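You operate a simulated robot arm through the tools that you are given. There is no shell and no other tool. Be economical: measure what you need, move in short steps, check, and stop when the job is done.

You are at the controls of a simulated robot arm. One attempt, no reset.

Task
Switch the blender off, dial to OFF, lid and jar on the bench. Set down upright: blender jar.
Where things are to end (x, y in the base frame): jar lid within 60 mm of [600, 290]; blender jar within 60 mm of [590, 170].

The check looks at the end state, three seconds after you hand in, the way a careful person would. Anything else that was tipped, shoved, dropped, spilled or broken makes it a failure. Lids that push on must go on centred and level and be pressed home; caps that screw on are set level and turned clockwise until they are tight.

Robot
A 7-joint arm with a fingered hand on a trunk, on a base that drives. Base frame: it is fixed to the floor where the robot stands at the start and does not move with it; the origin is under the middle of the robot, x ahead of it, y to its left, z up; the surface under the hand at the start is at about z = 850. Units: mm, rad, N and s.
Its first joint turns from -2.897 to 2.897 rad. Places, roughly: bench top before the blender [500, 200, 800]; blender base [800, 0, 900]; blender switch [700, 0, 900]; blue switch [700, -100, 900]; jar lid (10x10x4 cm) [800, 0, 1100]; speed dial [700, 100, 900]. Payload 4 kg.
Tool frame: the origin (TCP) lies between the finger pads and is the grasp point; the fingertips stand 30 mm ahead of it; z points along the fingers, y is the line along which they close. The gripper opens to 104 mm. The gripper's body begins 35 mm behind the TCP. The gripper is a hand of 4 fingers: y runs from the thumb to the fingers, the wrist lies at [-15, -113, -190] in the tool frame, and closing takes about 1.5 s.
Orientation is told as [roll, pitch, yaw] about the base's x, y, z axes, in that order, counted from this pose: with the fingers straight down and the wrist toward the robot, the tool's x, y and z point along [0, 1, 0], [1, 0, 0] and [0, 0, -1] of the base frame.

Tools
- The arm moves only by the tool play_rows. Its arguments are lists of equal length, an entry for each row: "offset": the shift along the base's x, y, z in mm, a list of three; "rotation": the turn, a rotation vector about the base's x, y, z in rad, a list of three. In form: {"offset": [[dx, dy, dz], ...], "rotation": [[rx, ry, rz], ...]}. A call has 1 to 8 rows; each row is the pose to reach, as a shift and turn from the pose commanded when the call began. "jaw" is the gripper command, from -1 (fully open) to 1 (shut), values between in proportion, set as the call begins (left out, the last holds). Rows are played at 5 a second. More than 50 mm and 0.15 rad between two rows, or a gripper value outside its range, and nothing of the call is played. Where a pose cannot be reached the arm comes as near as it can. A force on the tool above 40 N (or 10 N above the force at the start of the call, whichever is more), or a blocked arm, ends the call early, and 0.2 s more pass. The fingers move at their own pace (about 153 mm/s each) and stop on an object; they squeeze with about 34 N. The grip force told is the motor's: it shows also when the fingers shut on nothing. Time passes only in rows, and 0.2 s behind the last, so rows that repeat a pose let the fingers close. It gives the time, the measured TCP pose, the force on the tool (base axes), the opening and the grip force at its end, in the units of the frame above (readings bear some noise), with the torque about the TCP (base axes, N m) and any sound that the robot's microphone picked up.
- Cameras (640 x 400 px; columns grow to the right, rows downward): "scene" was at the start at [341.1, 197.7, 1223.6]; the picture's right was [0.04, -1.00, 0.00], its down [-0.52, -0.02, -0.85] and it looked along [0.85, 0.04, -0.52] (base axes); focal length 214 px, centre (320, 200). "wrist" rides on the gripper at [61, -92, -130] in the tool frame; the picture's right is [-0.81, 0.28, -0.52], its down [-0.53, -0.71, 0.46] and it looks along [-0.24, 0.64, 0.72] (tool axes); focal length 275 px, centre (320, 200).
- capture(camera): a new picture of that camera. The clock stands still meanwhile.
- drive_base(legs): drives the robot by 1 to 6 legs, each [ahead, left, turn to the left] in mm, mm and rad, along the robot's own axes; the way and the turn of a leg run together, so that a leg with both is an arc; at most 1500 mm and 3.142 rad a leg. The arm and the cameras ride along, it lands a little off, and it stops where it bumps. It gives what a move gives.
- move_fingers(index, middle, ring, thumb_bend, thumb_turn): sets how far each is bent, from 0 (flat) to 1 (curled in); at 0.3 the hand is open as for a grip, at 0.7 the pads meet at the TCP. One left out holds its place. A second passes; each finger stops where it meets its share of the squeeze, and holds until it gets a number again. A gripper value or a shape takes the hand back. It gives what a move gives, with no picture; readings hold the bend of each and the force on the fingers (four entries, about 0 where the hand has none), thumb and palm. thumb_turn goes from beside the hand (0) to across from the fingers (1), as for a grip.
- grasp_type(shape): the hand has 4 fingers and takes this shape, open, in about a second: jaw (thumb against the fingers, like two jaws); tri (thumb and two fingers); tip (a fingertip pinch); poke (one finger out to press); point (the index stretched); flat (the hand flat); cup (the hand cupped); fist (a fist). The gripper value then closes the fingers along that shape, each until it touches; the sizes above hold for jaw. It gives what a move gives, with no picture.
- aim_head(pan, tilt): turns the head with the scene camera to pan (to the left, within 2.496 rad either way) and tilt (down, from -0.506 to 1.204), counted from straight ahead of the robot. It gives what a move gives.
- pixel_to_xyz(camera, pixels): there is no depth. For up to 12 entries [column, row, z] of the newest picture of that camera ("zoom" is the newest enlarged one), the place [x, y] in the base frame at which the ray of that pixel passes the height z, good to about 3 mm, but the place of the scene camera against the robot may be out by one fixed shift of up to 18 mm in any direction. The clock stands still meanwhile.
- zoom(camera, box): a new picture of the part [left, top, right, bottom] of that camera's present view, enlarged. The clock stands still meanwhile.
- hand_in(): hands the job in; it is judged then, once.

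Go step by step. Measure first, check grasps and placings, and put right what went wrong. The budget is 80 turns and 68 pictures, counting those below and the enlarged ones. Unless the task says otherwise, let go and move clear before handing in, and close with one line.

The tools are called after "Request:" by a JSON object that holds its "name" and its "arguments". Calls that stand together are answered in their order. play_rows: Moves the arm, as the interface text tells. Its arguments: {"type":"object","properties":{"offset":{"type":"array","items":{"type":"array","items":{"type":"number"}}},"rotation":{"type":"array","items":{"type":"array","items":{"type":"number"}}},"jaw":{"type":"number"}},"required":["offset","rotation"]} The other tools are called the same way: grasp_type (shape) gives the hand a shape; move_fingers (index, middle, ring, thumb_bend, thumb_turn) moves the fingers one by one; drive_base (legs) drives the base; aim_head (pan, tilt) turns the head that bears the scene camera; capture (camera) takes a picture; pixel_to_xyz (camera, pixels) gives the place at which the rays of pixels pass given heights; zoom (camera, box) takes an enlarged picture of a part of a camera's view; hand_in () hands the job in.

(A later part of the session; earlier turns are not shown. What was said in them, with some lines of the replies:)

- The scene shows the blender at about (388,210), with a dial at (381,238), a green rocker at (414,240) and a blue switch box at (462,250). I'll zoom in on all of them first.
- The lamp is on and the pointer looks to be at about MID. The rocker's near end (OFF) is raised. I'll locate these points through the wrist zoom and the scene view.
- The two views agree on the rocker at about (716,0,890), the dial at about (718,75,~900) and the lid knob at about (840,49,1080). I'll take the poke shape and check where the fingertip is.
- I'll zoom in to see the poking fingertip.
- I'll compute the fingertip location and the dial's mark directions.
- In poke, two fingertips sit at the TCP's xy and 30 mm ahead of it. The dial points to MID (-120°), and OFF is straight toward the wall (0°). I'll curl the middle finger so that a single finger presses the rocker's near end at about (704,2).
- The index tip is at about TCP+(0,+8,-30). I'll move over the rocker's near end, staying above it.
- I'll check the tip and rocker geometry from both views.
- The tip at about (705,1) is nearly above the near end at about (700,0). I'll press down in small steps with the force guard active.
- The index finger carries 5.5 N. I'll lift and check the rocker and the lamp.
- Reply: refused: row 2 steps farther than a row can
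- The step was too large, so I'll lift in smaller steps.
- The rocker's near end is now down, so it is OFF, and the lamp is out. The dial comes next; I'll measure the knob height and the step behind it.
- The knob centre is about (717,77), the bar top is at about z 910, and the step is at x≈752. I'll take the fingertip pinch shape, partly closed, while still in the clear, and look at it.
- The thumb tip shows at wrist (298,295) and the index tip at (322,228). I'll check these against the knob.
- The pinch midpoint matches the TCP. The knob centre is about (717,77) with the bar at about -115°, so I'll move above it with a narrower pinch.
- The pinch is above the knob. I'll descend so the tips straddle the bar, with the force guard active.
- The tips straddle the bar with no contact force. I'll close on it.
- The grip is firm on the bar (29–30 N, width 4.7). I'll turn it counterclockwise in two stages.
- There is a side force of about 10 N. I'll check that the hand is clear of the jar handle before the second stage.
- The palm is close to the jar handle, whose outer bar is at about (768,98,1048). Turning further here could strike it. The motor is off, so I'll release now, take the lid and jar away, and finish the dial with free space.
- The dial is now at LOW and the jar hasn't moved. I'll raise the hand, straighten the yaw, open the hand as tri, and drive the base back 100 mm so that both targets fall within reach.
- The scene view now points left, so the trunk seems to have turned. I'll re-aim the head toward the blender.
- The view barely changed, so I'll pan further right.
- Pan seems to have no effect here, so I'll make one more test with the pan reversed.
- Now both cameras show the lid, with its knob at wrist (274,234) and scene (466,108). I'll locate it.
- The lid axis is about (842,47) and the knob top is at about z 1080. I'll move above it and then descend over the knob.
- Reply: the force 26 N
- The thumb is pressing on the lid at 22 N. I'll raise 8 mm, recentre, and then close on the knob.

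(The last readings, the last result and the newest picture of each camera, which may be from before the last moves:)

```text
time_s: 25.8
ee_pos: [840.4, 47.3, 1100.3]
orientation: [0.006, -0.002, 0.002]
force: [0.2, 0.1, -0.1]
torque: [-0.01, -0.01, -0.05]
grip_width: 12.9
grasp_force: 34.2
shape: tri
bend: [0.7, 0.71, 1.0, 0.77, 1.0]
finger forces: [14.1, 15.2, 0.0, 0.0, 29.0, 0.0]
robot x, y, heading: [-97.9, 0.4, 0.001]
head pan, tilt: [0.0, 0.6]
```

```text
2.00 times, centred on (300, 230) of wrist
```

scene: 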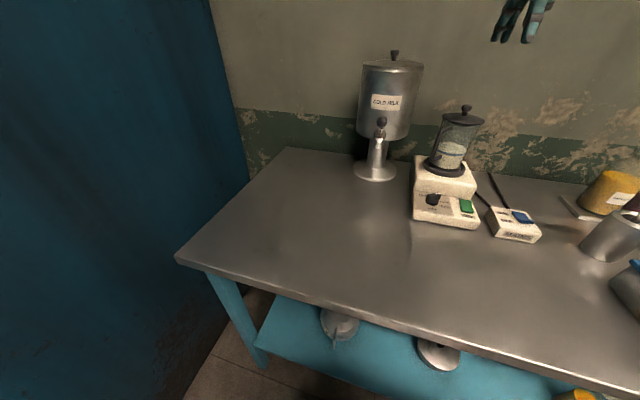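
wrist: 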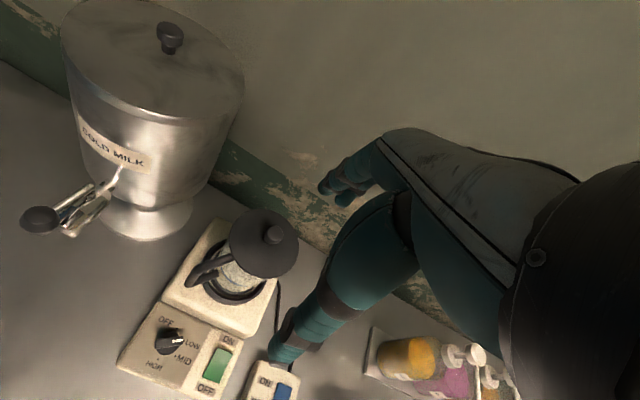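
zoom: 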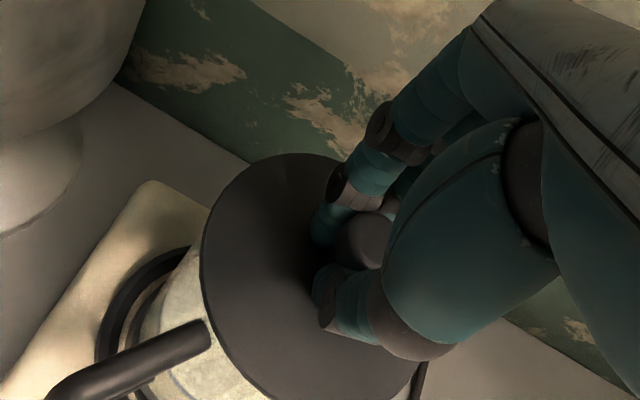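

The knob is held by thumb and two fingers, width 12.9. I'll lift slowly straight up.

Request:
{"name": "play_rows", "arguments": {"offset": [[0, 0, 3], [0, 0, 7], [0, 0, 12], [0, 0, 20], [0, 0, 30], [0, 0, 45], [0, 0, 60]], "rotation": [[0, 0, 0], [0, 0, 0], [0, 0, 0], [0, 0, 0], [0, 0, 0], [0, 0, 0], [0, 0, 0]]}}

Request:
{"name": "capture", "arguments": {"camera": "wrist"}}

Request:
{"name": "capture", "arguments": {"camera": "scene"}}

```text
time_s: 27.4
ee_pos: [842.5, 47.8, 1161.5]
orientation: [0.003, -0.001, 0.001]
force: [0.2, -0.7, -0.7]
torque: [-0.01, 0.02, -0.02]
grip_width: 12.5
grasp_force: 33.2
shape: tri
bend: [0.7, 0.71, 1.0, 0.77, 1.0]
finger forces: [14.6, 15.1, 0.0, 0.0, 29.8, 0.0]
robot x, y, heading: [-103.2, 1.6, -0.001]
head pan, tilt: [0.0, 0.6]
```

```text
29 pictures are left
```

wrist: 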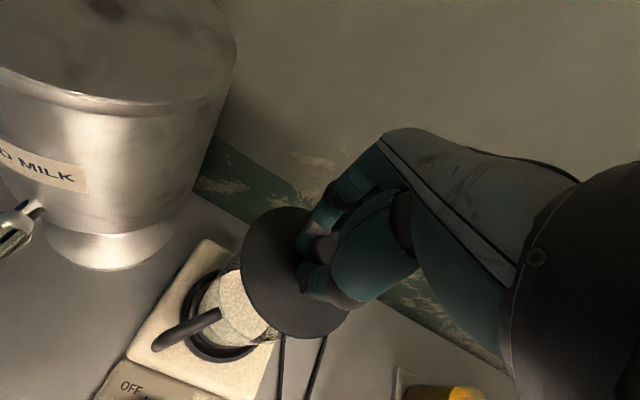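

```text
28 pictures are left
```

scene: 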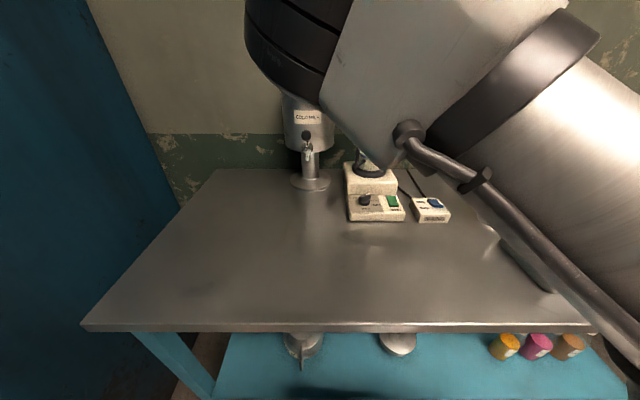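

The lid is off, and I'll carry it back first and then left, clear of the dispenser, toward (600,290).

Request:
{"name": "play_rows", "arguments": {"offset": [[-45, 0, 5], [-90, 0, 5], [-135, 5, 0], [-170, 35, 0], [-200, 70, 0], [-225, 108, -5], [-240, 150, -10], [-242, 195, -20]], "rotation": [[0, 0, 0], [0, 0, 0], [0, 0, 0], [0, 0, 0], [0, 0, 0], [0, 0, 0], [0, 0, 0], [0, 0, 0]]}}

Request:
{"name": "play_rows", "arguments": {"offset": [[0, 25, -30], [0, 47, -60], [0, 47, -100], [0, 47, -140], [0, 47, -170], [0, 47, -190]], "rotation": [[0, 0, 0], [0, 0, 0], [0, 0, 0], [0, 0, 0], [0, 0, 0], [0, 0, 0]]}}

Request:
{"name": "capture", "arguments": {"camera": "wrist"}}

Request:
{"name": "capture", "arguments": {"camera": "scene"}}

```text
time_s: 28.4
ee_pos: [707.3, -45.0, 1157.5]
orientation: [0.001, 0.005, -0.223]
force: [0.7, -0.3, 0.1]
torque: [-0.03, -0.02, 0.02]
grip_width: 12.5
grasp_force: 33.9
shape: tri
bend: [0.7, 0.71, 1.0, 0.77, 1.0]
finger forces: [15.3, 15.6, 0.0, 0.0, 29.3, 0.1]
robot x, y, heading: [-103.7, 2.0, 0.004]
head pan, tilt: [0.0, 0.6]
stopped in row 4: the arm was blocked; the commanded pose is now the measured one
```

```text
time_s: 29.8
ee_pos: [706.9, 3.6, 967.8]
orientation: [0.006, 0.001, -0.218]
force: [-0.7, -0.7, -0.1]
torque: [-0.02, -0.04, 0.02]
grip_width: 12.4
grasp_force: 34.4
shape: tri
bend: [0.7, 0.71, 1.0, 0.77, 1.0]
finger forces: [16.8, 16.0, 0.0, 0.0, 31.4, 0.0]
robot x, y, heading: [-102.0, -4.6, 0.002]
head pan, tilt: [0.0, 0.6]
```

```text
27 pictures are left
```

wrist: 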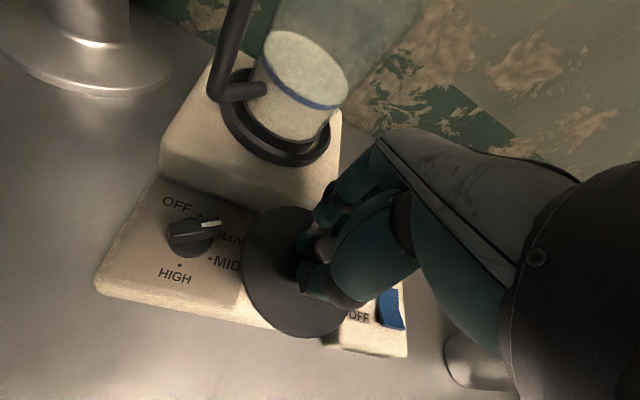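

```text
26 pictures are left
```

scene: 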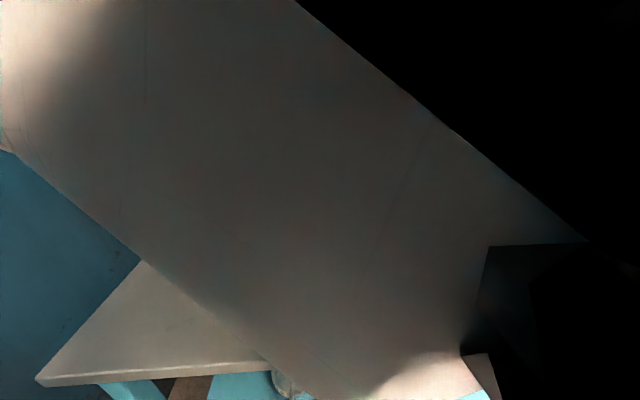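

The arm was blocked partway (elbow folded by the head), so it stopped short, and the lid is now about 18 mm above the control panel. I'll raise it straight up and use the base for the transport.

Request:
{"name": "play_rows", "arguments": {"offset": [[0, 0, 30], [-10, 0, 60], [-20, 0, 80]], "rotation": [[0, 0, 0], [0, 0, 0], [0, 0, 0]]}}

Request:
{"name": "capture", "arguments": {"camera": "wrist"}}

```text
time_s: 30.8
ee_pos: [693.0, -62.6, 1048.9]
orientation: [0.003, 0.003, -0.346]
force: [-0.6, 0.4, 0.1]
torque: [0.0, -0.01, 0.04]
grip_width: 12.5
grasp_force: 33.5
shape: tri
bend: [0.7, 0.71, 1.0, 0.77, 1.0]
finger forces: [17.7, 16.3, 0.0, 0.1, 32.4, 0.1]
robot x, y, heading: [-99.7, 0.3, 0.003]
head pan, tilt: [0.0, 0.6]
stopped in row 3: the arm was blocked; the commanded pose is now the measured one
```

```text
25 pictures are left
```

wrist: 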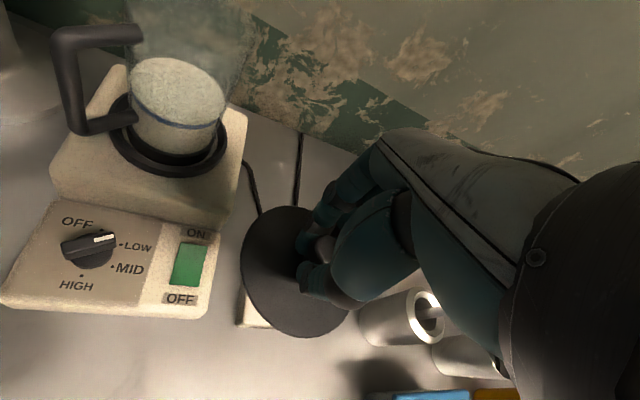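

The lid is at (693,-63,1049) and clear of everything. I'll drive back and left so that it ends over (600,290).

Request:
{"name": "drive_base", "arguments": {"legs": [[-93, 0, 0], [0, 353, 0]]}}

Request:
{"name": "capture", "arguments": {"camera": "wrist"}}

Request:
{"name": "capture", "arguments": {"camera": "scene"}}

```text
time_s: 33.8
ee_pos: [597.1, 290.6, 1049.2]
orientation: [0.007, 0.003, -0.345]
force: [-0.4, 0.2, -0.5]
torque: [-0.02, -0.01, 0.0]
grip_width: 12.2
grasp_force: 34.2
shape: tri
bend: [0.7, 0.71, 1.0, 0.77, 1.0]
finger forces: [17.9, 16.3, 0.0, 0.0, 32.3, 0.1]
robot x, y, heading: [-196.8, 352.6, -0.005]
head pan, tilt: [0.0, 0.6]
```

```text
24 pictures are left
```

wrist: 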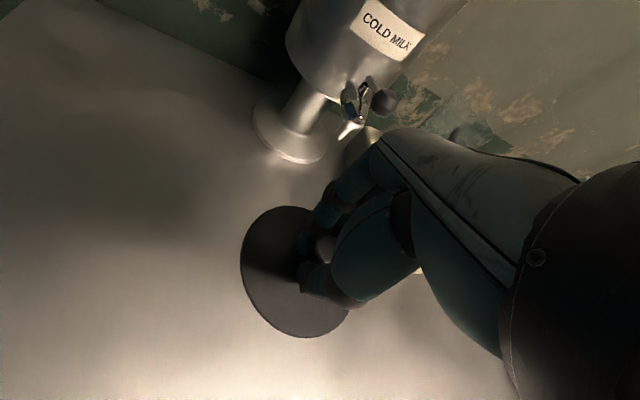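

```text
23 pictures are left
```

scene: 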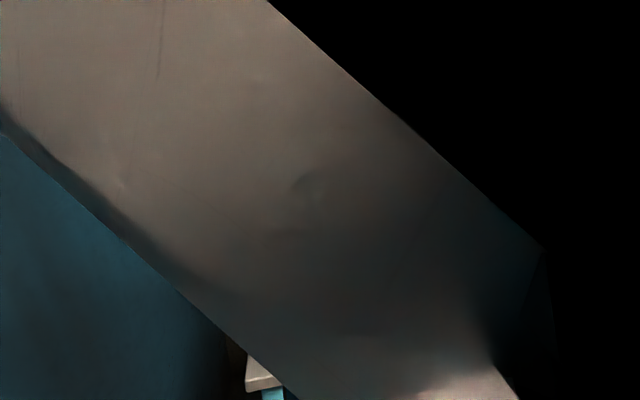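

The lid is over (597,291) on a clear bench, so I'll lower it.

Request:
{"name": "play_rows", "arguments": {"offset": [[0, 0, -30], [0, 0, -60], [0, 0, -90], [0, 0, -110], [0, 0, -122]], "rotation": [[0, 0, 0], [0, 0, 0], [0, 0, 0], [0, 0, 0], [0, 0, 0]]}}

```text
time_s: 35.0
ee_pos: [597.4, 290.3, 927.9]
orientation: [0.008, 0.004, -0.345]
force: [-0.3, -0.1, -0.9]
torque: [-0.01, 0.0, 0.01]
grip_width: 12.5
grasp_force: 34.3
shape: tri
bend: [0.7, 0.71, 1.0, 0.77, 1.0]
finger forces: [19.3, 16.8, 0.0, 0.1, 33.2, 0.0]
robot x, y, heading: [-196.7, 358.8, -0.002]
head pan, tilt: [0.0, 0.6]
```

The descent is on track. I'll continue in small steps to contact.

Request:
{"name": "play_rows", "arguments": {"offset": [[0, 0, -5], [0, 0, -9], [0, 0, -12], [0, 0, -15], [0, 0, -18], [0, 0, -21], [0, 0, -24], [0, 0, -27]], "rotation": [[0, 0, 0], [0, 0, 0], [0, 0, 0], [0, 0, 0], [0, 0, 0], [0, 0, 0], [0, 0, 0], [0, 0, 0]]}}

Request:
{"name": "zoom", "arguments": {"camera": "wrist", "box": [200, 180, 400, 360]}}

```text
time_s: 36.8
ee_pos: [598.5, 290.0, 900.7]
orientation: [0.003, 0.003, -0.345]
force: [0.9, -0.3, -0.1]
torque: [-0.02, 0.04, 0.01]
grip_width: 12.3
grasp_force: 33.8
shape: tri
bend: [0.7, 0.71, 1.0, 0.77, 1.0]
finger forces: [19.6, 16.9, 0.0, 0.0, 33.8, 0.1]
robot x, y, heading: [-196.1, 354.3, 0.004]
head pan, tilt: [0.0, 0.6]
```

```text
2.22 times, centred on (300, 270) of wrist
```

zoom: 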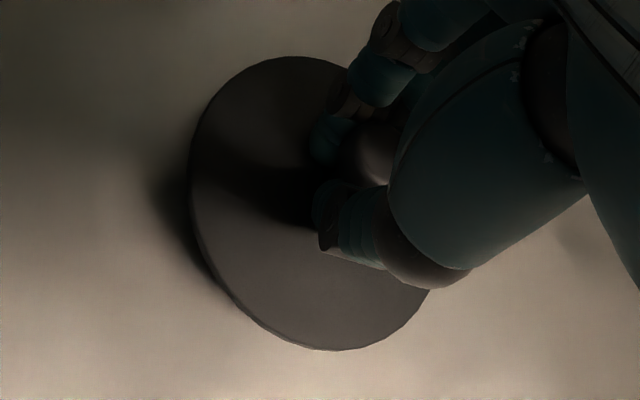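

Still no contact and a small shadow gap remains. I'll lower further.

Request:
{"name": "play_rows", "arguments": {"offset": [[0, 0, -2], [0, 0, -4], [0, 0, -6], [0, 0, -8], [0, 0, -10], [0, 0, -12], [0, 0, -14], [0, 0, -16]], "rotation": [[0, 0, 0], [0, 0, 0], [0, 0, 0], [0, 0, 0], [0, 0, 0], [0, 0, 0], [0, 0, 0], [0, 0, 0]]}}

```text
time_s: 38.1
ee_pos: [599.9, 289.8, 891.5]
orientation: [0.01, -0.002, -0.348]
force: [-7.3, 3.0, 17.1]
torque: [-0.12, 0.0, -0.02]
grip_width: 14.1
grasp_force: 34.4
shape: tri
bend: [0.71, 0.71, 1.0, 0.77, 1.0]
finger forces: [26.2, 18.7, 0.1, 0.2, 50.6, 0.0]
robot x, y, heading: [-196.8, 351.6, 0.002]
head pan, tilt: [0.0, 0.6]
stopped in row 6: the force on the tool passed its limit at 44 N (the readings are from after the stop); the commanded pose is now the measured one
```

The lid touches the bench at TCP z≈891. I'll open the hand and rise straight up.

Request:
{"name": "play_rows", "arguments": {"jaw": 0.2, "offset": [[0, 0, 1], [0, 0, 1], [0, 0, 1], [0, 0, 15], [0, 0, 40], [0, 0, 80], [0, 0, 110]], "rotation": [[0, 0, 0], [0, 0, 0], [0, 0, 0], [0, 0, 0], [0, 0, 0], [0, 0, 0], [0, 0, 0]]}}

Request:
{"name": "capture", "arguments": {"camera": "wrist"}}

```text
time_s: 39.7
ee_pos: [597.8, 283.8, 1003.0]
orientation: [0.011, 0.0, -0.353]
force: [0.1, -0.7, -0.1]
torque: [0.02, -0.02, 0.0]
grip_width: 41.3
grasp_force: 0.0
shape: tri
bend: [0.74, 0.49, 0.99, 0.73, 1.0]
finger forces: [0.0, 0.0, 0.0, 0.1, 0.0, 0.0]
robot x, y, heading: [-197.9, 353.1, 0.001]
head pan, tilt: [0.0, 0.6]
```

```text
21 pictures are left
```

wrist: 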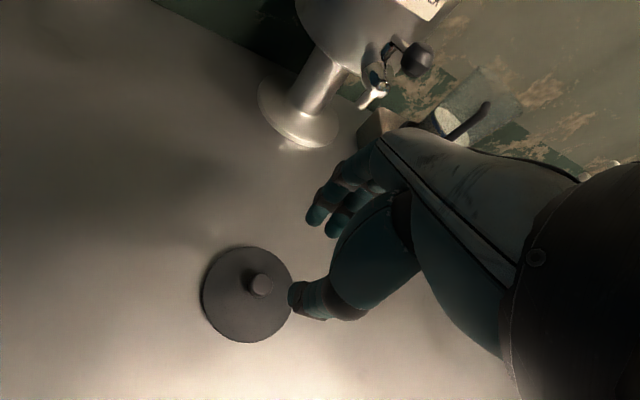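

The lid lies flat at (600,290). I'll drive right along the clear bench front, open the hand to full jaw, and then raise it.

Request:
{"name": "drive_base", "arguments": {"legs": [[0, -306, 0]]}}

Request:
{"name": "grasp_type", "arguments": {"shape": "jaw"}}

Request:
{"name": "play_rows", "arguments": {"jaw": -1, "offset": [[10, 0, 30], [20, 0, 60], [30, 0, 100], [40, 0, 140], [50, 0, 160]], "rotation": [[0, 0, 0.08], [0, 0, 0.16], [0, 0, 0.24], [0, 0, 0.32], [0, 0, 0.35]]}}

Request:
{"name": "capture", "arguments": {"camera": "scene"}}

```text
time_s: 41.8
ee_pos: [600.1, -19.0, 1002.1]
orientation: [0.008, 0.0, -0.342]
force: [-0.2, 0.1, -0.3]
torque: [0.01, 0.01, 0.01]
grip_width: 41.5
grasp_force: 0.0
shape: tri
bend: [0.74, 0.49, 0.99, 0.73, 1.0]
finger forces: [0.0, 0.0, 0.1, 0.0, 0.0, 0.0]
robot x, y, heading: [-197.8, 38.0, 0.004]
head pan, tilt: [0.0, 0.6]
```

```text
time_s: 42.7
ee_pos: [599.5, -19.1, 1001.7]
orientation: [0.01, -0.001, -0.344]
force: [0.7, 0.2, -0.9]
torque: [0.02, -0.03, -0.04]
grip_width: 103.4
grasp_force: 0.1
shape: jaw
bend: [0.3, 0.3, 0.3, 0.3, 0.98]
finger forces: [0.0, 0.0, 0.0, 0.1, 0.1, 0.0]
robot x, y, heading: [-194.7, 40.3, 0.005]
head pan, tilt: [0.0, 0.6]
```

```text
time_s: 43.9
ee_pos: [651.7, -19.6, 1161.0]
orientation: [0.008, 0.0, 0.008]
force: [-0.2, 0.8, -0.1]
torque: [-0.02, -0.03, 0.0]
grip_width: 103.8
grasp_force: 0.0
shape: jaw
bend: [0.3, 0.3, 0.3, 0.3, 0.98]
finger forces: [0.0, 0.0, 0.0, 0.0, 0.0, 0.0]
robot x, y, heading: [-198.0, 38.1, 0.008]
head pan, tilt: [0.0, 0.6]
```

```text
20 pictures are left
```

scene: 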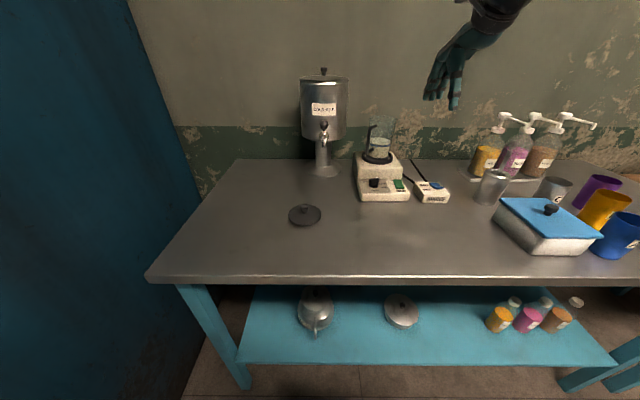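

The arm posture is good and the view is clear, with the lid at (305,214). I'll drive forward and left to bring the hand near the jar at (842,47).

Request:
{"name": "drive_base", "arguments": {"legs": [[150, 0, 0], [0, 62, 0]]}}

Request:
{"name": "play_rows", "arguments": {"offset": [[0, 0, 0], [0, 0, 0], [0, 0, 0]], "rotation": [[0, 0, 0.12], [0, 0, 0.24], [0, 0, 0.35]]}}

Request:
{"name": "capture", "arguments": {"camera": "wrist"}}

Request:
{"name": "zoom", "arguments": {"camera": "scene", "box": [280, 40, 520, 240]}}

```text
time_s: 45.9
ee_pos: [800.2, 42.3, 1161.3]
orientation: [0.007, 0.0, 0.006]
force: [-0.5, -0.6, -1.0]
torque: [-0.01, 0.01, -0.03]
grip_width: 103.6
grasp_force: 0.1
shape: jaw
bend: [0.3, 0.3, 0.3, 0.3, 0.98]
finger forces: [0.0, 0.0, 0.1, 0.1, 0.0, 0.1]
robot x, y, heading: [-45.1, 100.3, 0.007]
head pan, tilt: [0.0, 0.6]
```

```text
time_s: 46.7
ee_pos: [800.3, 42.4, 1161.5]
orientation: [0.011, 0.0, 0.357]
force: [-0.2, 0.2, -1.0]
torque: [-0.01, 0.03, 0.01]
grip_width: 103.8
grasp_force: 0.0
shape: jaw
bend: [0.3, 0.3, 0.3, 0.3, 0.98]
finger forces: [0.1, 0.1, 0.0, 0.0, 0.0, 0.0]
robot x, y, heading: [-44.9, 101.6, 0.005]
head pan, tilt: [0.0, 0.6]
```

```text
19 pictures are left
```

wrist: 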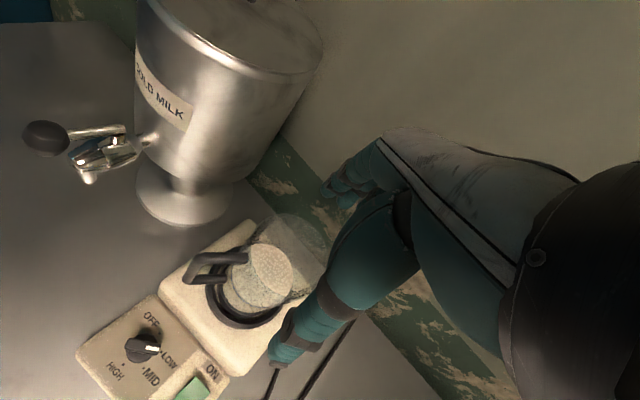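

```text
2.00 times, centred on (400, 140) of scene
```

zoom: 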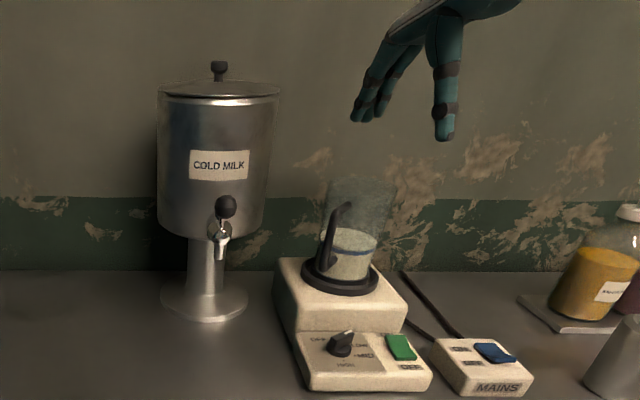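

I'll zoom in on the jar rim to measure its diameter and centre.

Request:
{"name": "zoom", "arguments": {"camera": "wrist", "box": [170, 190, 350, 340]}}

```text
2.67 times, centred on (260, 265) of wrist
```

zoom: 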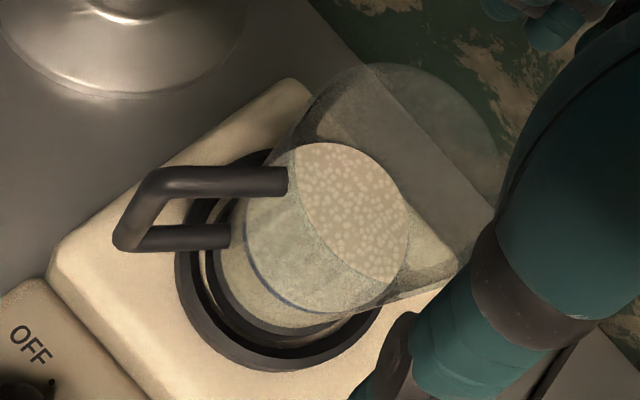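

Request:
{"name": "pixel_to_xyz", "arguments": {"camera": "zoom", "pixels": [[380, 63, 1050], [505, 170, 1050], [297, 115, 1050], [470, 100, 1050], [495, 212, 1050], [265, 182, 1045], [150, 175, 1045], [125, 245, 960], [280, 365, 930], [176, 255, 930], [385, 310, 930], [250, 150, 930]]}}

```text
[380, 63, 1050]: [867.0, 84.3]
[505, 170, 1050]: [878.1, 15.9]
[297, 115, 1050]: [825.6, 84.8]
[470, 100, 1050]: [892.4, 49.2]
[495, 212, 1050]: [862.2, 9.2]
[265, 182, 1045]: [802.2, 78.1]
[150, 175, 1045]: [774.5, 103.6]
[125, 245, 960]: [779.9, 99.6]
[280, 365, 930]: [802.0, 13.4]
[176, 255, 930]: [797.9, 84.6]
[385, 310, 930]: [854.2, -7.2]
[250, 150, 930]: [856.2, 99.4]
```

The jar axis is about (845,47) with a rim diameter of about 85 mm, and the handle is at about 141°, clear of the thumb at 200°. I'll move above the jar and descend until the tips are just above the rim.

Request:
{"name": "play_rows", "arguments": {"offset": [[22, 2, 0], [45, 4, -10], [45, 4, -35], [45, 4, -58]], "rotation": [[0, 0, 0], [0, 0, 0], [0, 0, 0], [0, 0, 0]]}}

Request:
{"name": "capture", "arguments": {"camera": "wrist"}}

Request:
{"name": "zoom", "arguments": {"camera": "scene", "box": [340, 80, 480, 200]}}

```text
time_s: 47.7
ee_pos: [846.4, 45.9, 1104.3]
orientation: [0.01, -0.003, 0.358]
force: [0.2, 0.3, -0.2]
torque: [0.0, 0.01, 0.01]
grip_width: 103.4
grasp_force: 0.0
shape: jaw
bend: [0.3, 0.3, 0.3, 0.3, 0.98]
finger forces: [0.1, 0.0, 0.1, 0.0, 0.0, 0.0]
robot x, y, heading: [-42.0, 104.6, -0.002]
head pan, tilt: [0.0, 0.6]
```

```text
16 pictures are left
```

wrist: 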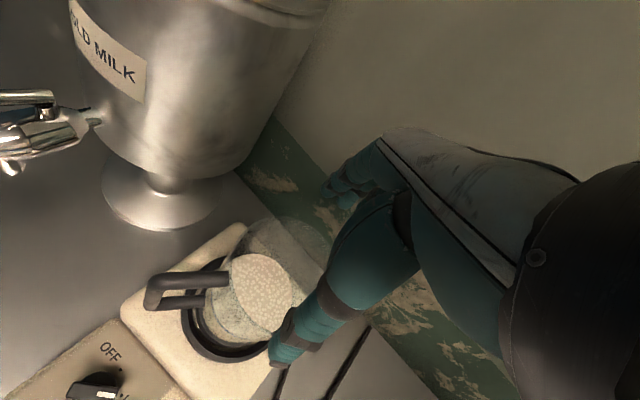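

```text
3.33 times, centred on (410, 140) of scene
```

zoom: 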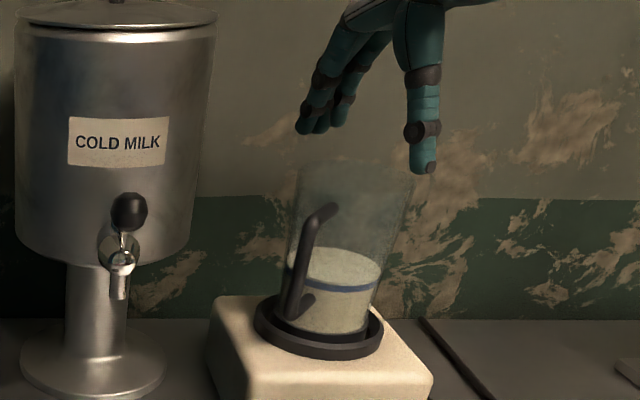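

Request:
{"name": "pixel_to_xyz", "arguments": {"camera": "wrist", "pixels": [[278, 360, 1074], [278, 360, 1085], [335, 195, 1085], [340, 205, 1085], [300, 218, 1050], [327, 260, 1050], [247, 232, 1050]]}}

Request:
{"name": "pixel_to_xyz", "arguments": {"camera": "scene", "pixels": [[414, 149, 1074], [416, 152, 1070], [414, 149, 1085]]}}

```text
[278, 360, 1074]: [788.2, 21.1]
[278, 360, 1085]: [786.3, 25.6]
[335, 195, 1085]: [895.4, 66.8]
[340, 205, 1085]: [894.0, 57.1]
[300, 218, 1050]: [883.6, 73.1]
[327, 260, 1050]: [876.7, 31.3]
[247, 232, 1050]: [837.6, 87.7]
```

```text
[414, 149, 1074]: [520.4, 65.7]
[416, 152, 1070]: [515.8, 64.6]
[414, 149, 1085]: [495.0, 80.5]
```

The thumb is at about (788,22) and the fingers at about (895,62), so they straddle the jar centrally. I'll descend with the force guard active.

Request:
{"name": "play_rows", "arguments": {"offset": [[0, 1, -15], [0, 1, -25], [0, 1, -33], [0, 1, -41], [0, 1, -49], [0, 1, -56], [0, 1, -62]], "rotation": [[0, 0, 0], [0, 0, 0], [0, 0, 0], [0, 0, 0], [0, 0, 0], [0, 0, 0], [0, 0, 0]]}}

Request:
{"name": "zoom", "arguments": {"camera": "scene", "box": [340, 80, 480, 200]}}

```text
time_s: 49.3
ee_pos: [845.0, 45.9, 1042.2]
orientation: [0.01, -0.004, 0.357]
force: [-3.0, -3.1, 22.8]
torque: [0.04, 0.31, 0.01]
grip_width: 103.8
grasp_force: 0.0
shape: jaw
bend: [0.28, 0.3, 0.3, 0.27, 0.97]
finger forces: [7.0, 0.0, 0.0, 0.0, 13.3, 0.0]
robot x, y, heading: [-46.1, 102.0, 0.006]
head pan, tilt: [0.0, 0.6]
```

```text
3.33 times, centred on (410, 140) of scene
```

zoom: 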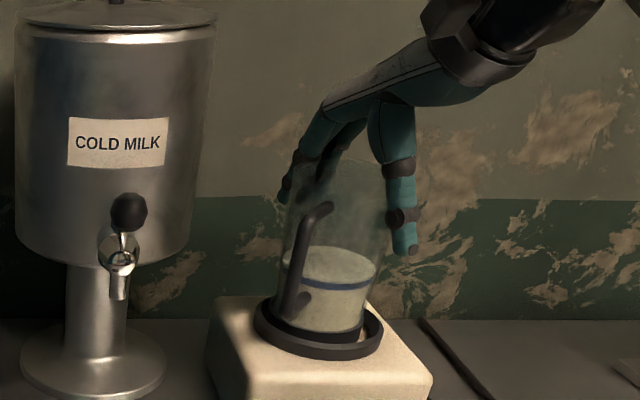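

The thumb and index are bearing on the rim (23 N) where they arch inward, so I'll raise 6 mm and close.

Request:
{"name": "play_rows", "arguments": {"offset": [[0, 0, 4], [0, 0, 7], [0, 0, 7]], "rotation": [[0, 0, 0], [0, 0, 0], [0, 0, 0]]}}

Request:
{"name": "play_rows", "arguments": {"jaw": 1, "offset": [[0, 0, 0], [0, 0, 0], [0, 0, 0], [0, 0, 0], [0, 0, 0], [0, 0, 0]], "rotation": [[0, 0, 0], [0, 0, 0], [0, 0, 0], [0, 0, 0], [0, 0, 0], [0, 0, 0]]}}

Request:
{"name": "capture", "arguments": {"camera": "wrist"}}

```text
time_s: 50.1
ee_pos: [845.2, 47.8, 1047.8]
orientation: [0.011, 0.0, 0.357]
force: [-0.7, 0.2, -2.8]
torque: [-0.01, -0.03, 0.02]
grip_width: 104.3
grasp_force: 0.1
shape: jaw
bend: [0.28, 0.3, 0.3, 0.27, 0.97]
finger forces: [3.6, 0.0, 0.0, 0.0, 3.8, 0.1]
robot x, y, heading: [-46.1, 102.1, 0.006]
head pan, tilt: [0.0, 0.6]
```

```text
time_s: 51.5
ee_pos: [846.0, 48.0, 1049.0]
orientation: [0.006, 0.001, 0.356]
force: [0.3, -0.1, -0.2]
torque: [-0.06, 0.05, 0.02]
grip_width: 74.3
grasp_force: 33.8
shape: jaw
bend: [0.27, 0.38, 0.39, 0.53, 0.98]
finger forces: [31.2, 14.8, 0.5, 0.0, 48.4, 0.0]
robot x, y, heading: [-44.7, 101.5, 0.007]
head pan, tilt: [0.0, 0.6]
```

```text
13 pictures are left
```

wrist: 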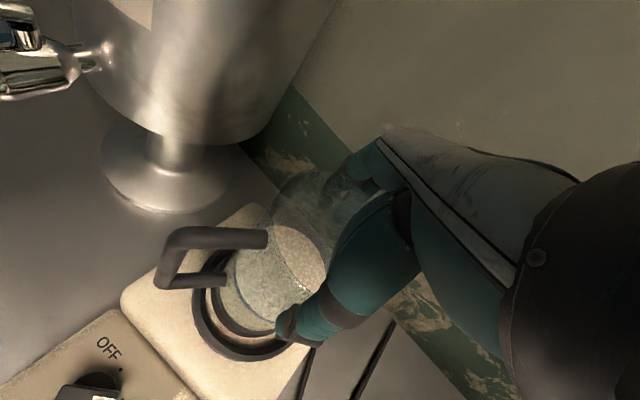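

The jar is gripped (thumb 48 N against index 31 N plus middle 15 N). I'll lift slowly and check.

Request:
{"name": "play_rows", "arguments": {"offset": [[0, 0, 3], [0, 0, 8], [0, 0, 15], [0, 0, 25], [0, 0, 40], [0, 0, 55], [0, 0, 70]], "rotation": [[0, 0, 0], [0, 0, 0], [0, 0, 0], [0, 0, 0], [0, 0, 0], [0, 0, 0], [0, 0, 0]]}}

Request:
{"name": "capture", "arguments": {"camera": "scene"}}

```text
time_s: 53.1
ee_pos: [846.1, 46.4, 1116.5]
orientation: [0.01, 0.0, 0.357]
force: [-0.5, -1.3, -2.9]
torque: [0.03, -0.02, -0.03]
grip_width: 74.5
grasp_force: 33.9
shape: jaw
bend: [0.27, 0.38, 0.39, 0.53, 0.98]
finger forces: [31.5, 14.9, 0.6, 0.0, 48.1, 0.0]
robot x, y, heading: [-45.0, 103.0, 0.0]
head pan, tilt: [0.0, 0.6]
```

```text
12 pictures are left
```

scene: 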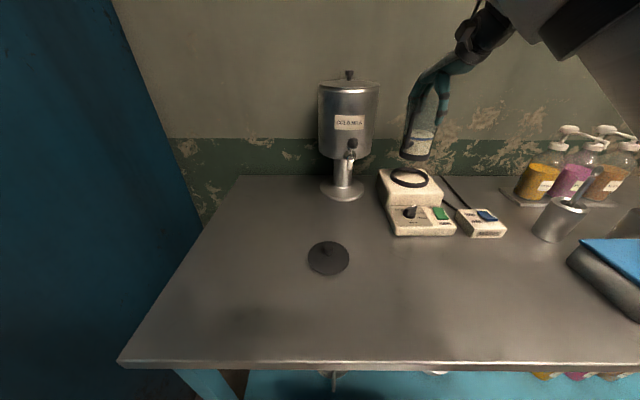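

The jar is lifted upright and clear of the base. I'll drive back 256 and left 118 to bring it over (590,165).

Request:
{"name": "drive_base", "arguments": {"legs": [[-256, 0, 0], [0, 118, 0]]}}

Request:
{"name": "play_rows", "arguments": {"offset": [[0, 0, -30], [0, 0, -60], [0, 0, -90], [0, 0, -110]], "rotation": [[0, 0, 0], [0, 0, 0], [0, 0, 0], [0, 0, 0]]}}

Request:
{"name": "capture", "arguments": {"camera": "scene"}}

```text
time_s: 55.7
ee_pos: [590.6, 166.4, 1116.6]
orientation: [0.009, 0.001, 0.357]
force: [-0.1, -0.1, -3.7]
torque: [0.0, -0.04, -0.01]
grip_width: 74.3
grasp_force: 34.1
shape: jaw
bend: [0.27, 0.39, 0.41, 0.53, 0.98]
finger forces: [30.1, 14.7, 2.5, 0.1, 48.6, 0.1]
robot x, y, heading: [-301.9, 221.8, 0.009]
head pan, tilt: [0.0, 0.6]
```

```text
time_s: 56.7
ee_pos: [588.8, 166.2, 1007.5]
orientation: [0.009, 0.0, 0.36]
force: [-0.1, -0.5, -2.7]
torque: [-0.02, -0.04, -0.04]
grip_width: 74.4
grasp_force: 33.8
shape: jaw
bend: [0.27, 0.39, 0.41, 0.53, 0.98]
finger forces: [30.0, 14.7, 2.6, 0.0, 48.3, 0.0]
robot x, y, heading: [-300.0, 223.2, 0.008]
head pan, tilt: [0.0, 0.6]
```

```text
11 pictures are left
```

scene: 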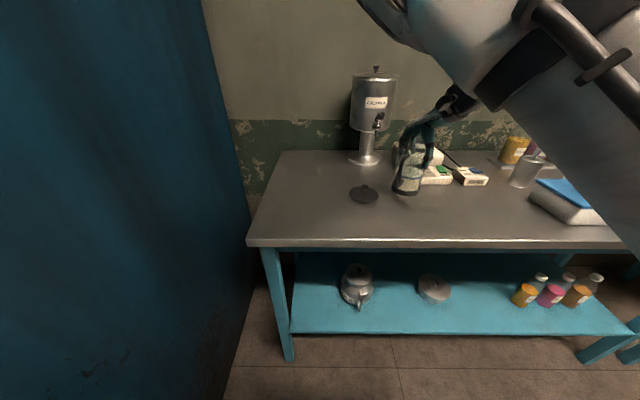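

Now I'll lower in small steps until the jar touches the bench.

Request:
{"name": "play_rows", "arguments": {"offset": [[0, 0, -8], [0, 0, -15], [0, 0, -20], [0, 0, -25], [0, 0, -29], [0, 0, -33], [0, 0, -36], [0, 0, -39]], "rotation": [[0, 0, 0], [0, 0, 0], [0, 0, 0], [0, 0, 0], [0, 0, 0], [0, 0, 0], [0, 0, 0], [0, 0, 0]]}}

Request:
{"name": "zoom", "arguments": {"camera": "scene", "box": [340, 110, 480, 220]}}

```text
time_s: 58.5
ee_pos: [589.8, 166.3, 971.4]
orientation: [0.008, -0.007, 0.357]
force: [-6.7, 1.1, 33.9]
torque: [0.18, -0.48, 0.07]
grip_width: 73.2
grasp_force: 34.1
shape: jaw
bend: [0.27, 0.39, 0.41, 0.54, 0.98]
finger forces: [24.9, 14.9, 1.9, 0.1, 50.0, 0.0]
robot x, y, heading: [-299.2, 221.7, 0.008]
head pan, tilt: [0.0, 0.6]
```

```text
3.64 times, centred on (410, 165) of scene
```

zoom: 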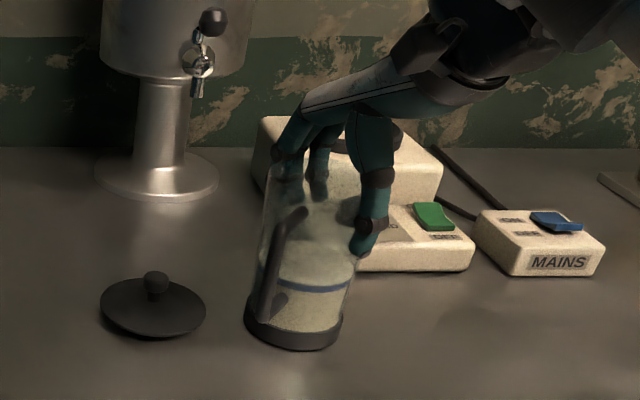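

The jar is on the bench and upright, with 34 N of contact. I'll relieve 2 mm, open, and rise straight up.

Request:
{"name": "play_rows", "arguments": {"offset": [[0, 0, 2], [0, 0, 3]], "rotation": [[0, 0, 0], [0, 0, 0]]}}

Request:
{"name": "play_rows", "arguments": {"jaw": -1, "offset": [[0, 0, 0], [0, 0, 0], [0, 0, 0], [0, 0, 10], [0, 0, 25], [0, 0, 50], [0, 0, 85], [0, 0, 115]], "rotation": [[0, 0, 0], [0, 0, 0], [0, 0, 0], [0, 0, 0], [0, 0, 0], [0, 0, 0], [0, 0, 0], [0, 0, 0]]}}

Request:
{"name": "zoom", "arguments": {"camera": "scene", "box": [320, 90, 480, 220]}}

```text
time_s: 59.1
ee_pos: [589.6, 167.5, 971.5]
orientation: [0.008, -0.002, 0.357]
force: [1.5, 1.4, 21.5]
torque: [0.24, -0.86, 0.02]
grip_width: 73.0
grasp_force: 33.8
shape: jaw
bend: [0.27, 0.38, 0.41, 0.54, 0.98]
finger forces: [26.4, 16.7, 2.7, 0.1, 47.0, 0.0]
robot x, y, heading: [-301.9, 220.3, 0.007]
head pan, tilt: [0.0, 0.6]
```

```text
time_s: 60.9
ee_pos: [589.7, 166.1, 1084.9]
orientation: [0.008, -0.001, 0.356]
force: [0.2, 0.0, 0.3]
torque: [0.02, 0.02, 0.0]
grip_width: 103.7
grasp_force: 0.1
shape: jaw
bend: [0.3, 0.3, 0.3, 0.3, 0.97]
finger forces: [0.1, 0.0, 0.0, 0.0, 0.0, 0.1]
robot x, y, heading: [-306.2, 221.3, 0.003]
head pan, tilt: [0.0, 0.6]
```

```text
3.08 times, centred on (400, 155) of scene
```

zoom: 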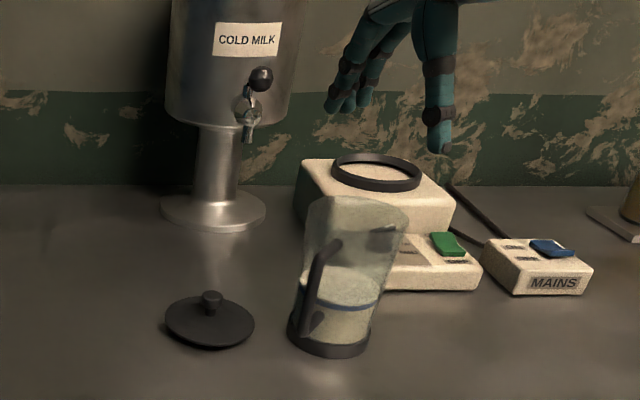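

The jar stands upright at (590,166) and the lid is beside it. Now I'll finish the dial: tip shape, drive the hand over the dial at (717,77), and set yaw to +30°.

Request:
{"name": "drive_base", "arguments": {"legs": [[0, -89, 0], [127, 0, 0]]}}

Request:
{"name": "grasp_type", "arguments": {"shape": "tip"}}

Request:
{"name": "play_rows", "arguments": {"jaw": 0.48, "offset": [[0, 0, 0], [0, 0, -20], [0, 0, -50], [0, 0, -50]], "rotation": [[0, 0, 0.08], [0, 0, 0.17], [0, 0, 0.17], [0, 0, 0.17]]}}

Request:
{"name": "capture", "arguments": {"camera": "wrist"}}

```text
time_s: 62.9
ee_pos: [716.9, 75.2, 1084.7]
orientation: [0.009, 0.001, 0.354]
force: [0.1, 0.1, -0.1]
torque: [0.0, 0.01, -0.02]
grip_width: 103.5
grasp_force: 0.0
shape: jaw
bend: [0.3, 0.3, 0.3, 0.3, 0.97]
finger forces: [0.0, 0.1, 0.1, 0.1, 0.0, 0.0]
robot x, y, heading: [-172.4, 132.1, 0.0]
head pan, tilt: [0.0, 0.6]
```

```text
time_s: 63.8
ee_pos: [716.8, 75.0, 1085.7]
orientation: [0.009, 0.001, 0.354]
force: [-0.3, -0.1, -0.4]
torque: [-0.01, 0.01, -0.04]
grip_width: 103.9
grasp_force: 0.0
shape: tip
bend: [0.3, 0.98, 0.99, 0.3, 0.97]
finger forces: [0.0, 0.0, 0.1, 0.0, 0.0, 0.1]
robot x, y, heading: [-174.2, 127.9, 0.002]
head pan, tilt: [0.0, 0.6]
```

```text
time_s: 64.8
ee_pos: [715.0, 74.9, 1035.7]
orientation: [0.008, 0.0, 0.525]
force: [0.3, -0.2, -0.4]
torque: [0.04, 0.04, 0.0]
grip_width: 27.6
grasp_force: 0.0
shape: tip
bend: [0.73, 0.98, 0.99, 0.74, 1.0]
finger forces: [0.1, 0.0, 0.0, 0.0, 0.0, 0.0]
robot x, y, heading: [-172.9, 131.1, 0.005]
head pan, tilt: [0.0, 0.6]
```

```text
8 pictures are left
```

wrist: 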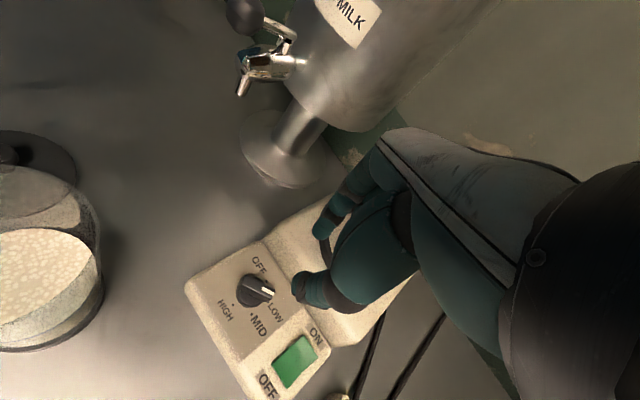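

Request:
{"name": "pixel_to_xyz", "arguments": {"camera": "wrist", "pixels": [[242, 284, 912], [271, 293, 912], [256, 289, 912], [266, 274, 887], [233, 305, 887]]}}

```text
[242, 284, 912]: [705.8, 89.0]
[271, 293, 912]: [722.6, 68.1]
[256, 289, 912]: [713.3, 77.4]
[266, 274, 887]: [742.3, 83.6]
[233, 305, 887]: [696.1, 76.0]
```

The bar is at about -55°, centred around (715,78), so yaw +30° suits. I'll descend over it.

Request:
{"name": "play_rows", "arguments": {"offset": [[1, 2, -35], [1, 3, -65], [1, 3, -80], [1, 3, -92], [1, 3, -100], [1, 3, -106]], "rotation": [[0, 0, 0], [0, 0, 0], [0, 0, 0], [0, 0, 0], [0, 0, 0], [0, 0, 0]]}}

Request:
{"name": "zoom", "arguments": {"camera": "wrist", "box": [180, 180, 420, 350]}}

```text
time_s: 66.2
ee_pos: [716.5, 77.2, 930.2]
orientation: [0.009, -0.001, 0.524]
force: [-0.1, 0.6, -0.2]
torque: [-0.05, -0.03, 0.0]
grip_width: 27.8
grasp_force: 0.0
shape: tip
bend: [0.73, 0.98, 0.99, 0.74, 1.0]
finger forces: [0.1, 0.0, 0.0, 0.0, 0.0, 0.1]
robot x, y, heading: [-177.2, 132.2, 0.005]
head pan, tilt: [0.0, 0.6]
```

```text
2.35 times, centred on (300, 265) of wrist
```

zoom: 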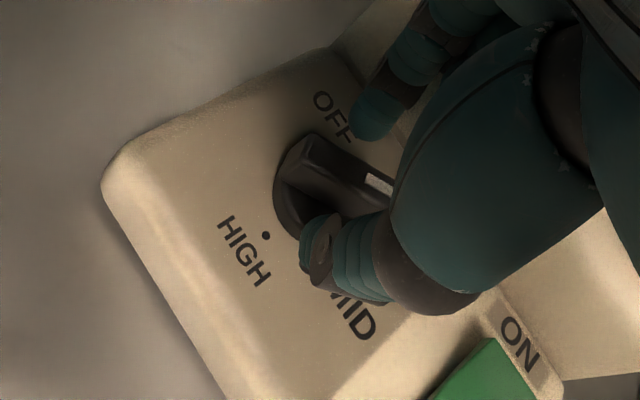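

The bar lies between thumb and index. I'll close, then turn +60°.

Request:
{"name": "play_rows", "arguments": {"jaw": 1, "offset": [[0, 0, 0], [0, 0, 0], [0, 0, 0], [0, 0, 0], [0, 0, 0]], "rotation": [[0, 0, 0], [0, 0, 0], [0, 0, 0], [0, 0, 0], [0, 0, 0]]}}

Request:
{"name": "play_rows", "arguments": {"offset": [[0, 0, 0], [0, 0, 0], [0, 0, 0], [0, 0, 0], [0, 0, 0], [0, 0, 0], [0, 0, 0], [0, 0, 0]], "rotation": [[0, 0, 0.13], [0, 0, 0.26], [0, 0, 0.39], [0, 0, 0.52], [0, 0, 0.65], [0, 0, 0.78], [0, 0, 0.91], [0, 0, 1.04]]}}

Request:
{"name": "zoom", "arguments": {"camera": "wrist", "box": [180, 180, 420, 350]}}

```text
time_s: 67.4
ee_pos: [716.5, 76.6, 930.6]
orientation: [0.009, -0.002, 0.523]
force: [-2.2, -1.6, -5.0]
torque: [-0.01, 0.0, 0.0]
grip_width: 5.7
grasp_force: 34.2
shape: tip
bend: [0.66, 1.0, 1.0, 0.72, 1.0]
finger forces: [27.9, 0.1, 0.0, 0.0, 30.1, 0.0]
robot x, y, heading: [-174.2, 132.3, 0.004]
head pan, tilt: [0.0, 0.6]
```

```text
time_s: 69.2
ee_pos: [717.7, 76.2, 929.8]
orientation: [0.008, 0.001, 1.566]
force: [-1.9, -3.8, -4.2]
torque: [0.0, 0.05, -0.04]
grip_width: 6.0
grasp_force: 34.1
shape: tip
bend: [0.66, 1.0, 1.0, 0.72, 1.0]
finger forces: [28.2, 0.0, 0.1, 0.0, 30.8, 0.1]
robot x, y, heading: [-172.8, 132.4, 0.008]
head pan, tilt: [0.0, 0.6]
```

```text
2.35 times, centred on (300, 265) of wrist
```

zoom: 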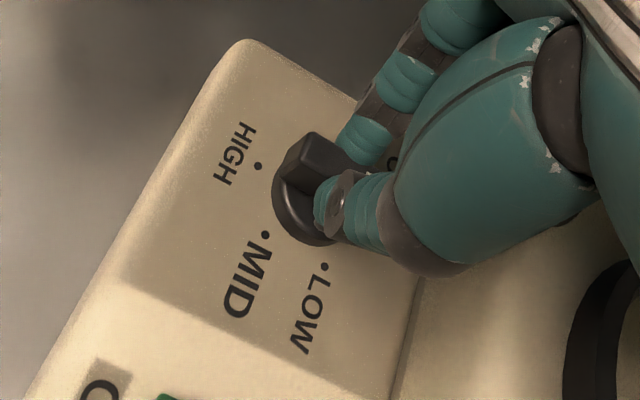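

The bar now lies along the HIGH–OFF line. I'll open, rise straight up and check.

Request:
{"name": "play_rows", "arguments": {"jaw": 0.45, "offset": [[0, 0, 0], [0, 0, 0], [0, 0, 0], [0, 0, 15], [0, 0, 40], [0, 0, 80], [0, 0, 120]], "rotation": [[0, 0, 0], [0, 0, 0], [0, 0, 0], [0, 0, 0], [0, 0, 0], [0, 0, 0], [0, 0, -0.1]]}}

Request:
{"name": "zoom", "arguments": {"camera": "wrist", "box": [100, 160, 420, 400]}}

```text
time_s: 70.8
ee_pos: [717.2, 76.0, 1048.5]
orientation: [0.01, 0.0, 1.464]
force: [0.0, 0.0, 0.1]
torque: [0.03, 0.04, 0.05]
grip_width: 28.4
grasp_force: 0.0
shape: tip
bend: [0.73, 0.98, 0.99, 0.74, 1.0]
finger forces: [0.0, 0.0, 0.1, 0.0, 0.0, 0.0]
robot x, y, heading: [-174.8, 133.8, 0.004]
head pan, tilt: [0.0, 0.6]
```

```text
1.67 times, centred on (260, 280) of wrist
```

zoom: 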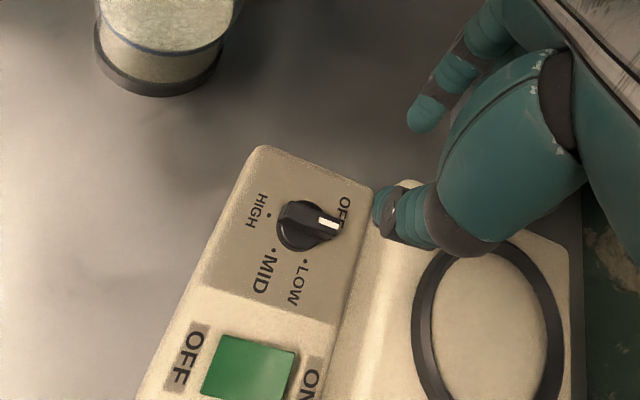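

Request:
{"name": "pixel_to_xyz", "arguments": {"camera": "zoom", "pixels": [[285, 212, 912], [340, 226, 912], [318, 222, 912], [338, 224, 912], [268, 215, 887], [274, 250, 887], [305, 261, 887]]}}

Request:
{"name": "play_rows", "arguments": {"offset": [[0, 0, 35], [0, -20, 70], [-20, -50, 100]], "rotation": [[0, 0, -0.12], [0, 0, -0.24], [0, 0, -0.36]]}}

Request:
{"name": "capture", "arguments": {"camera": "scene"}}

```text
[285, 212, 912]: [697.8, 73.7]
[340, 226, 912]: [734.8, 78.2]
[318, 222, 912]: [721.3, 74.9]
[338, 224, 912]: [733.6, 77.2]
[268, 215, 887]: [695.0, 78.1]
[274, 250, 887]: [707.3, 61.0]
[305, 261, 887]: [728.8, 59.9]
```

```text
time_s: 71.6
ee_pos: [696.8, 26.1, 1147.6]
orientation: [0.013, 0.0, 1.103]
force: [0.1, 0.0, -0.1]
torque: [-0.01, 0.01, 0.01]
grip_width: 28.2
grasp_force: 0.0
shape: tip
bend: [0.73, 0.98, 0.99, 0.74, 1.0]
finger forces: [0.0, 0.0, 0.0, 0.0, 0.1, 0.0]
robot x, y, heading: [-172.7, 130.3, 0.003]
head pan, tilt: [0.0, 0.6]
```

```text
4 pictures are left
```

scene: 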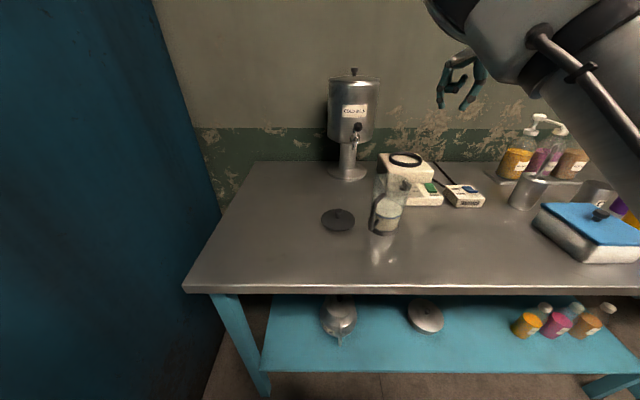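

The pointer reads within a few degrees of OFF, with the same small bias as at MID and LOW. I'll take one last close look at everything.

Request:
{"name": "zoom", "arguments": {"camera": "scene", "box": [310, 140, 490, 250]}}

Request:
{"name": "pixel_to_xyz", "arguments": {"camera": "scene", "pixels": [[338, 219, 862], [385, 227, 855]]}}

```text
3.56 times, centred on (400, 195) of scene
```

zoom: 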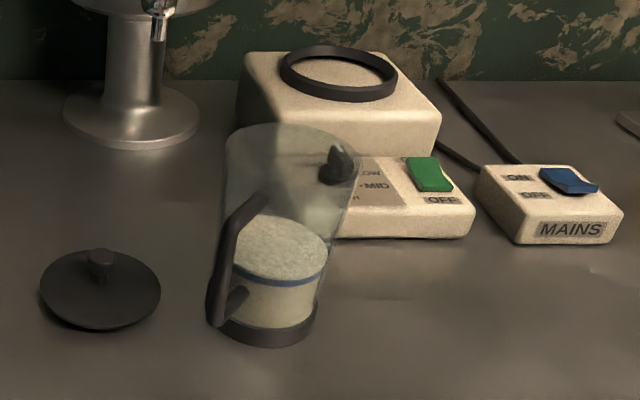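

```text
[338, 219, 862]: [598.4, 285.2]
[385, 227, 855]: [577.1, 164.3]
```

The rocker is OFF and the lamp is out, and the dial is at OFF. The lid is at about (598,288) and the jar stands upright at about (588,166). The hand is clear, so I'm handing in.

Request:
{"name": "hand_in", "arguments": {}}

```text
The job is handed in.
```

The blender is switched off with its dial at OFF. The lid sits on the bench at about (598, 288) and the jar stands upright at about (588, 166), both well within 60 mm of their targets.
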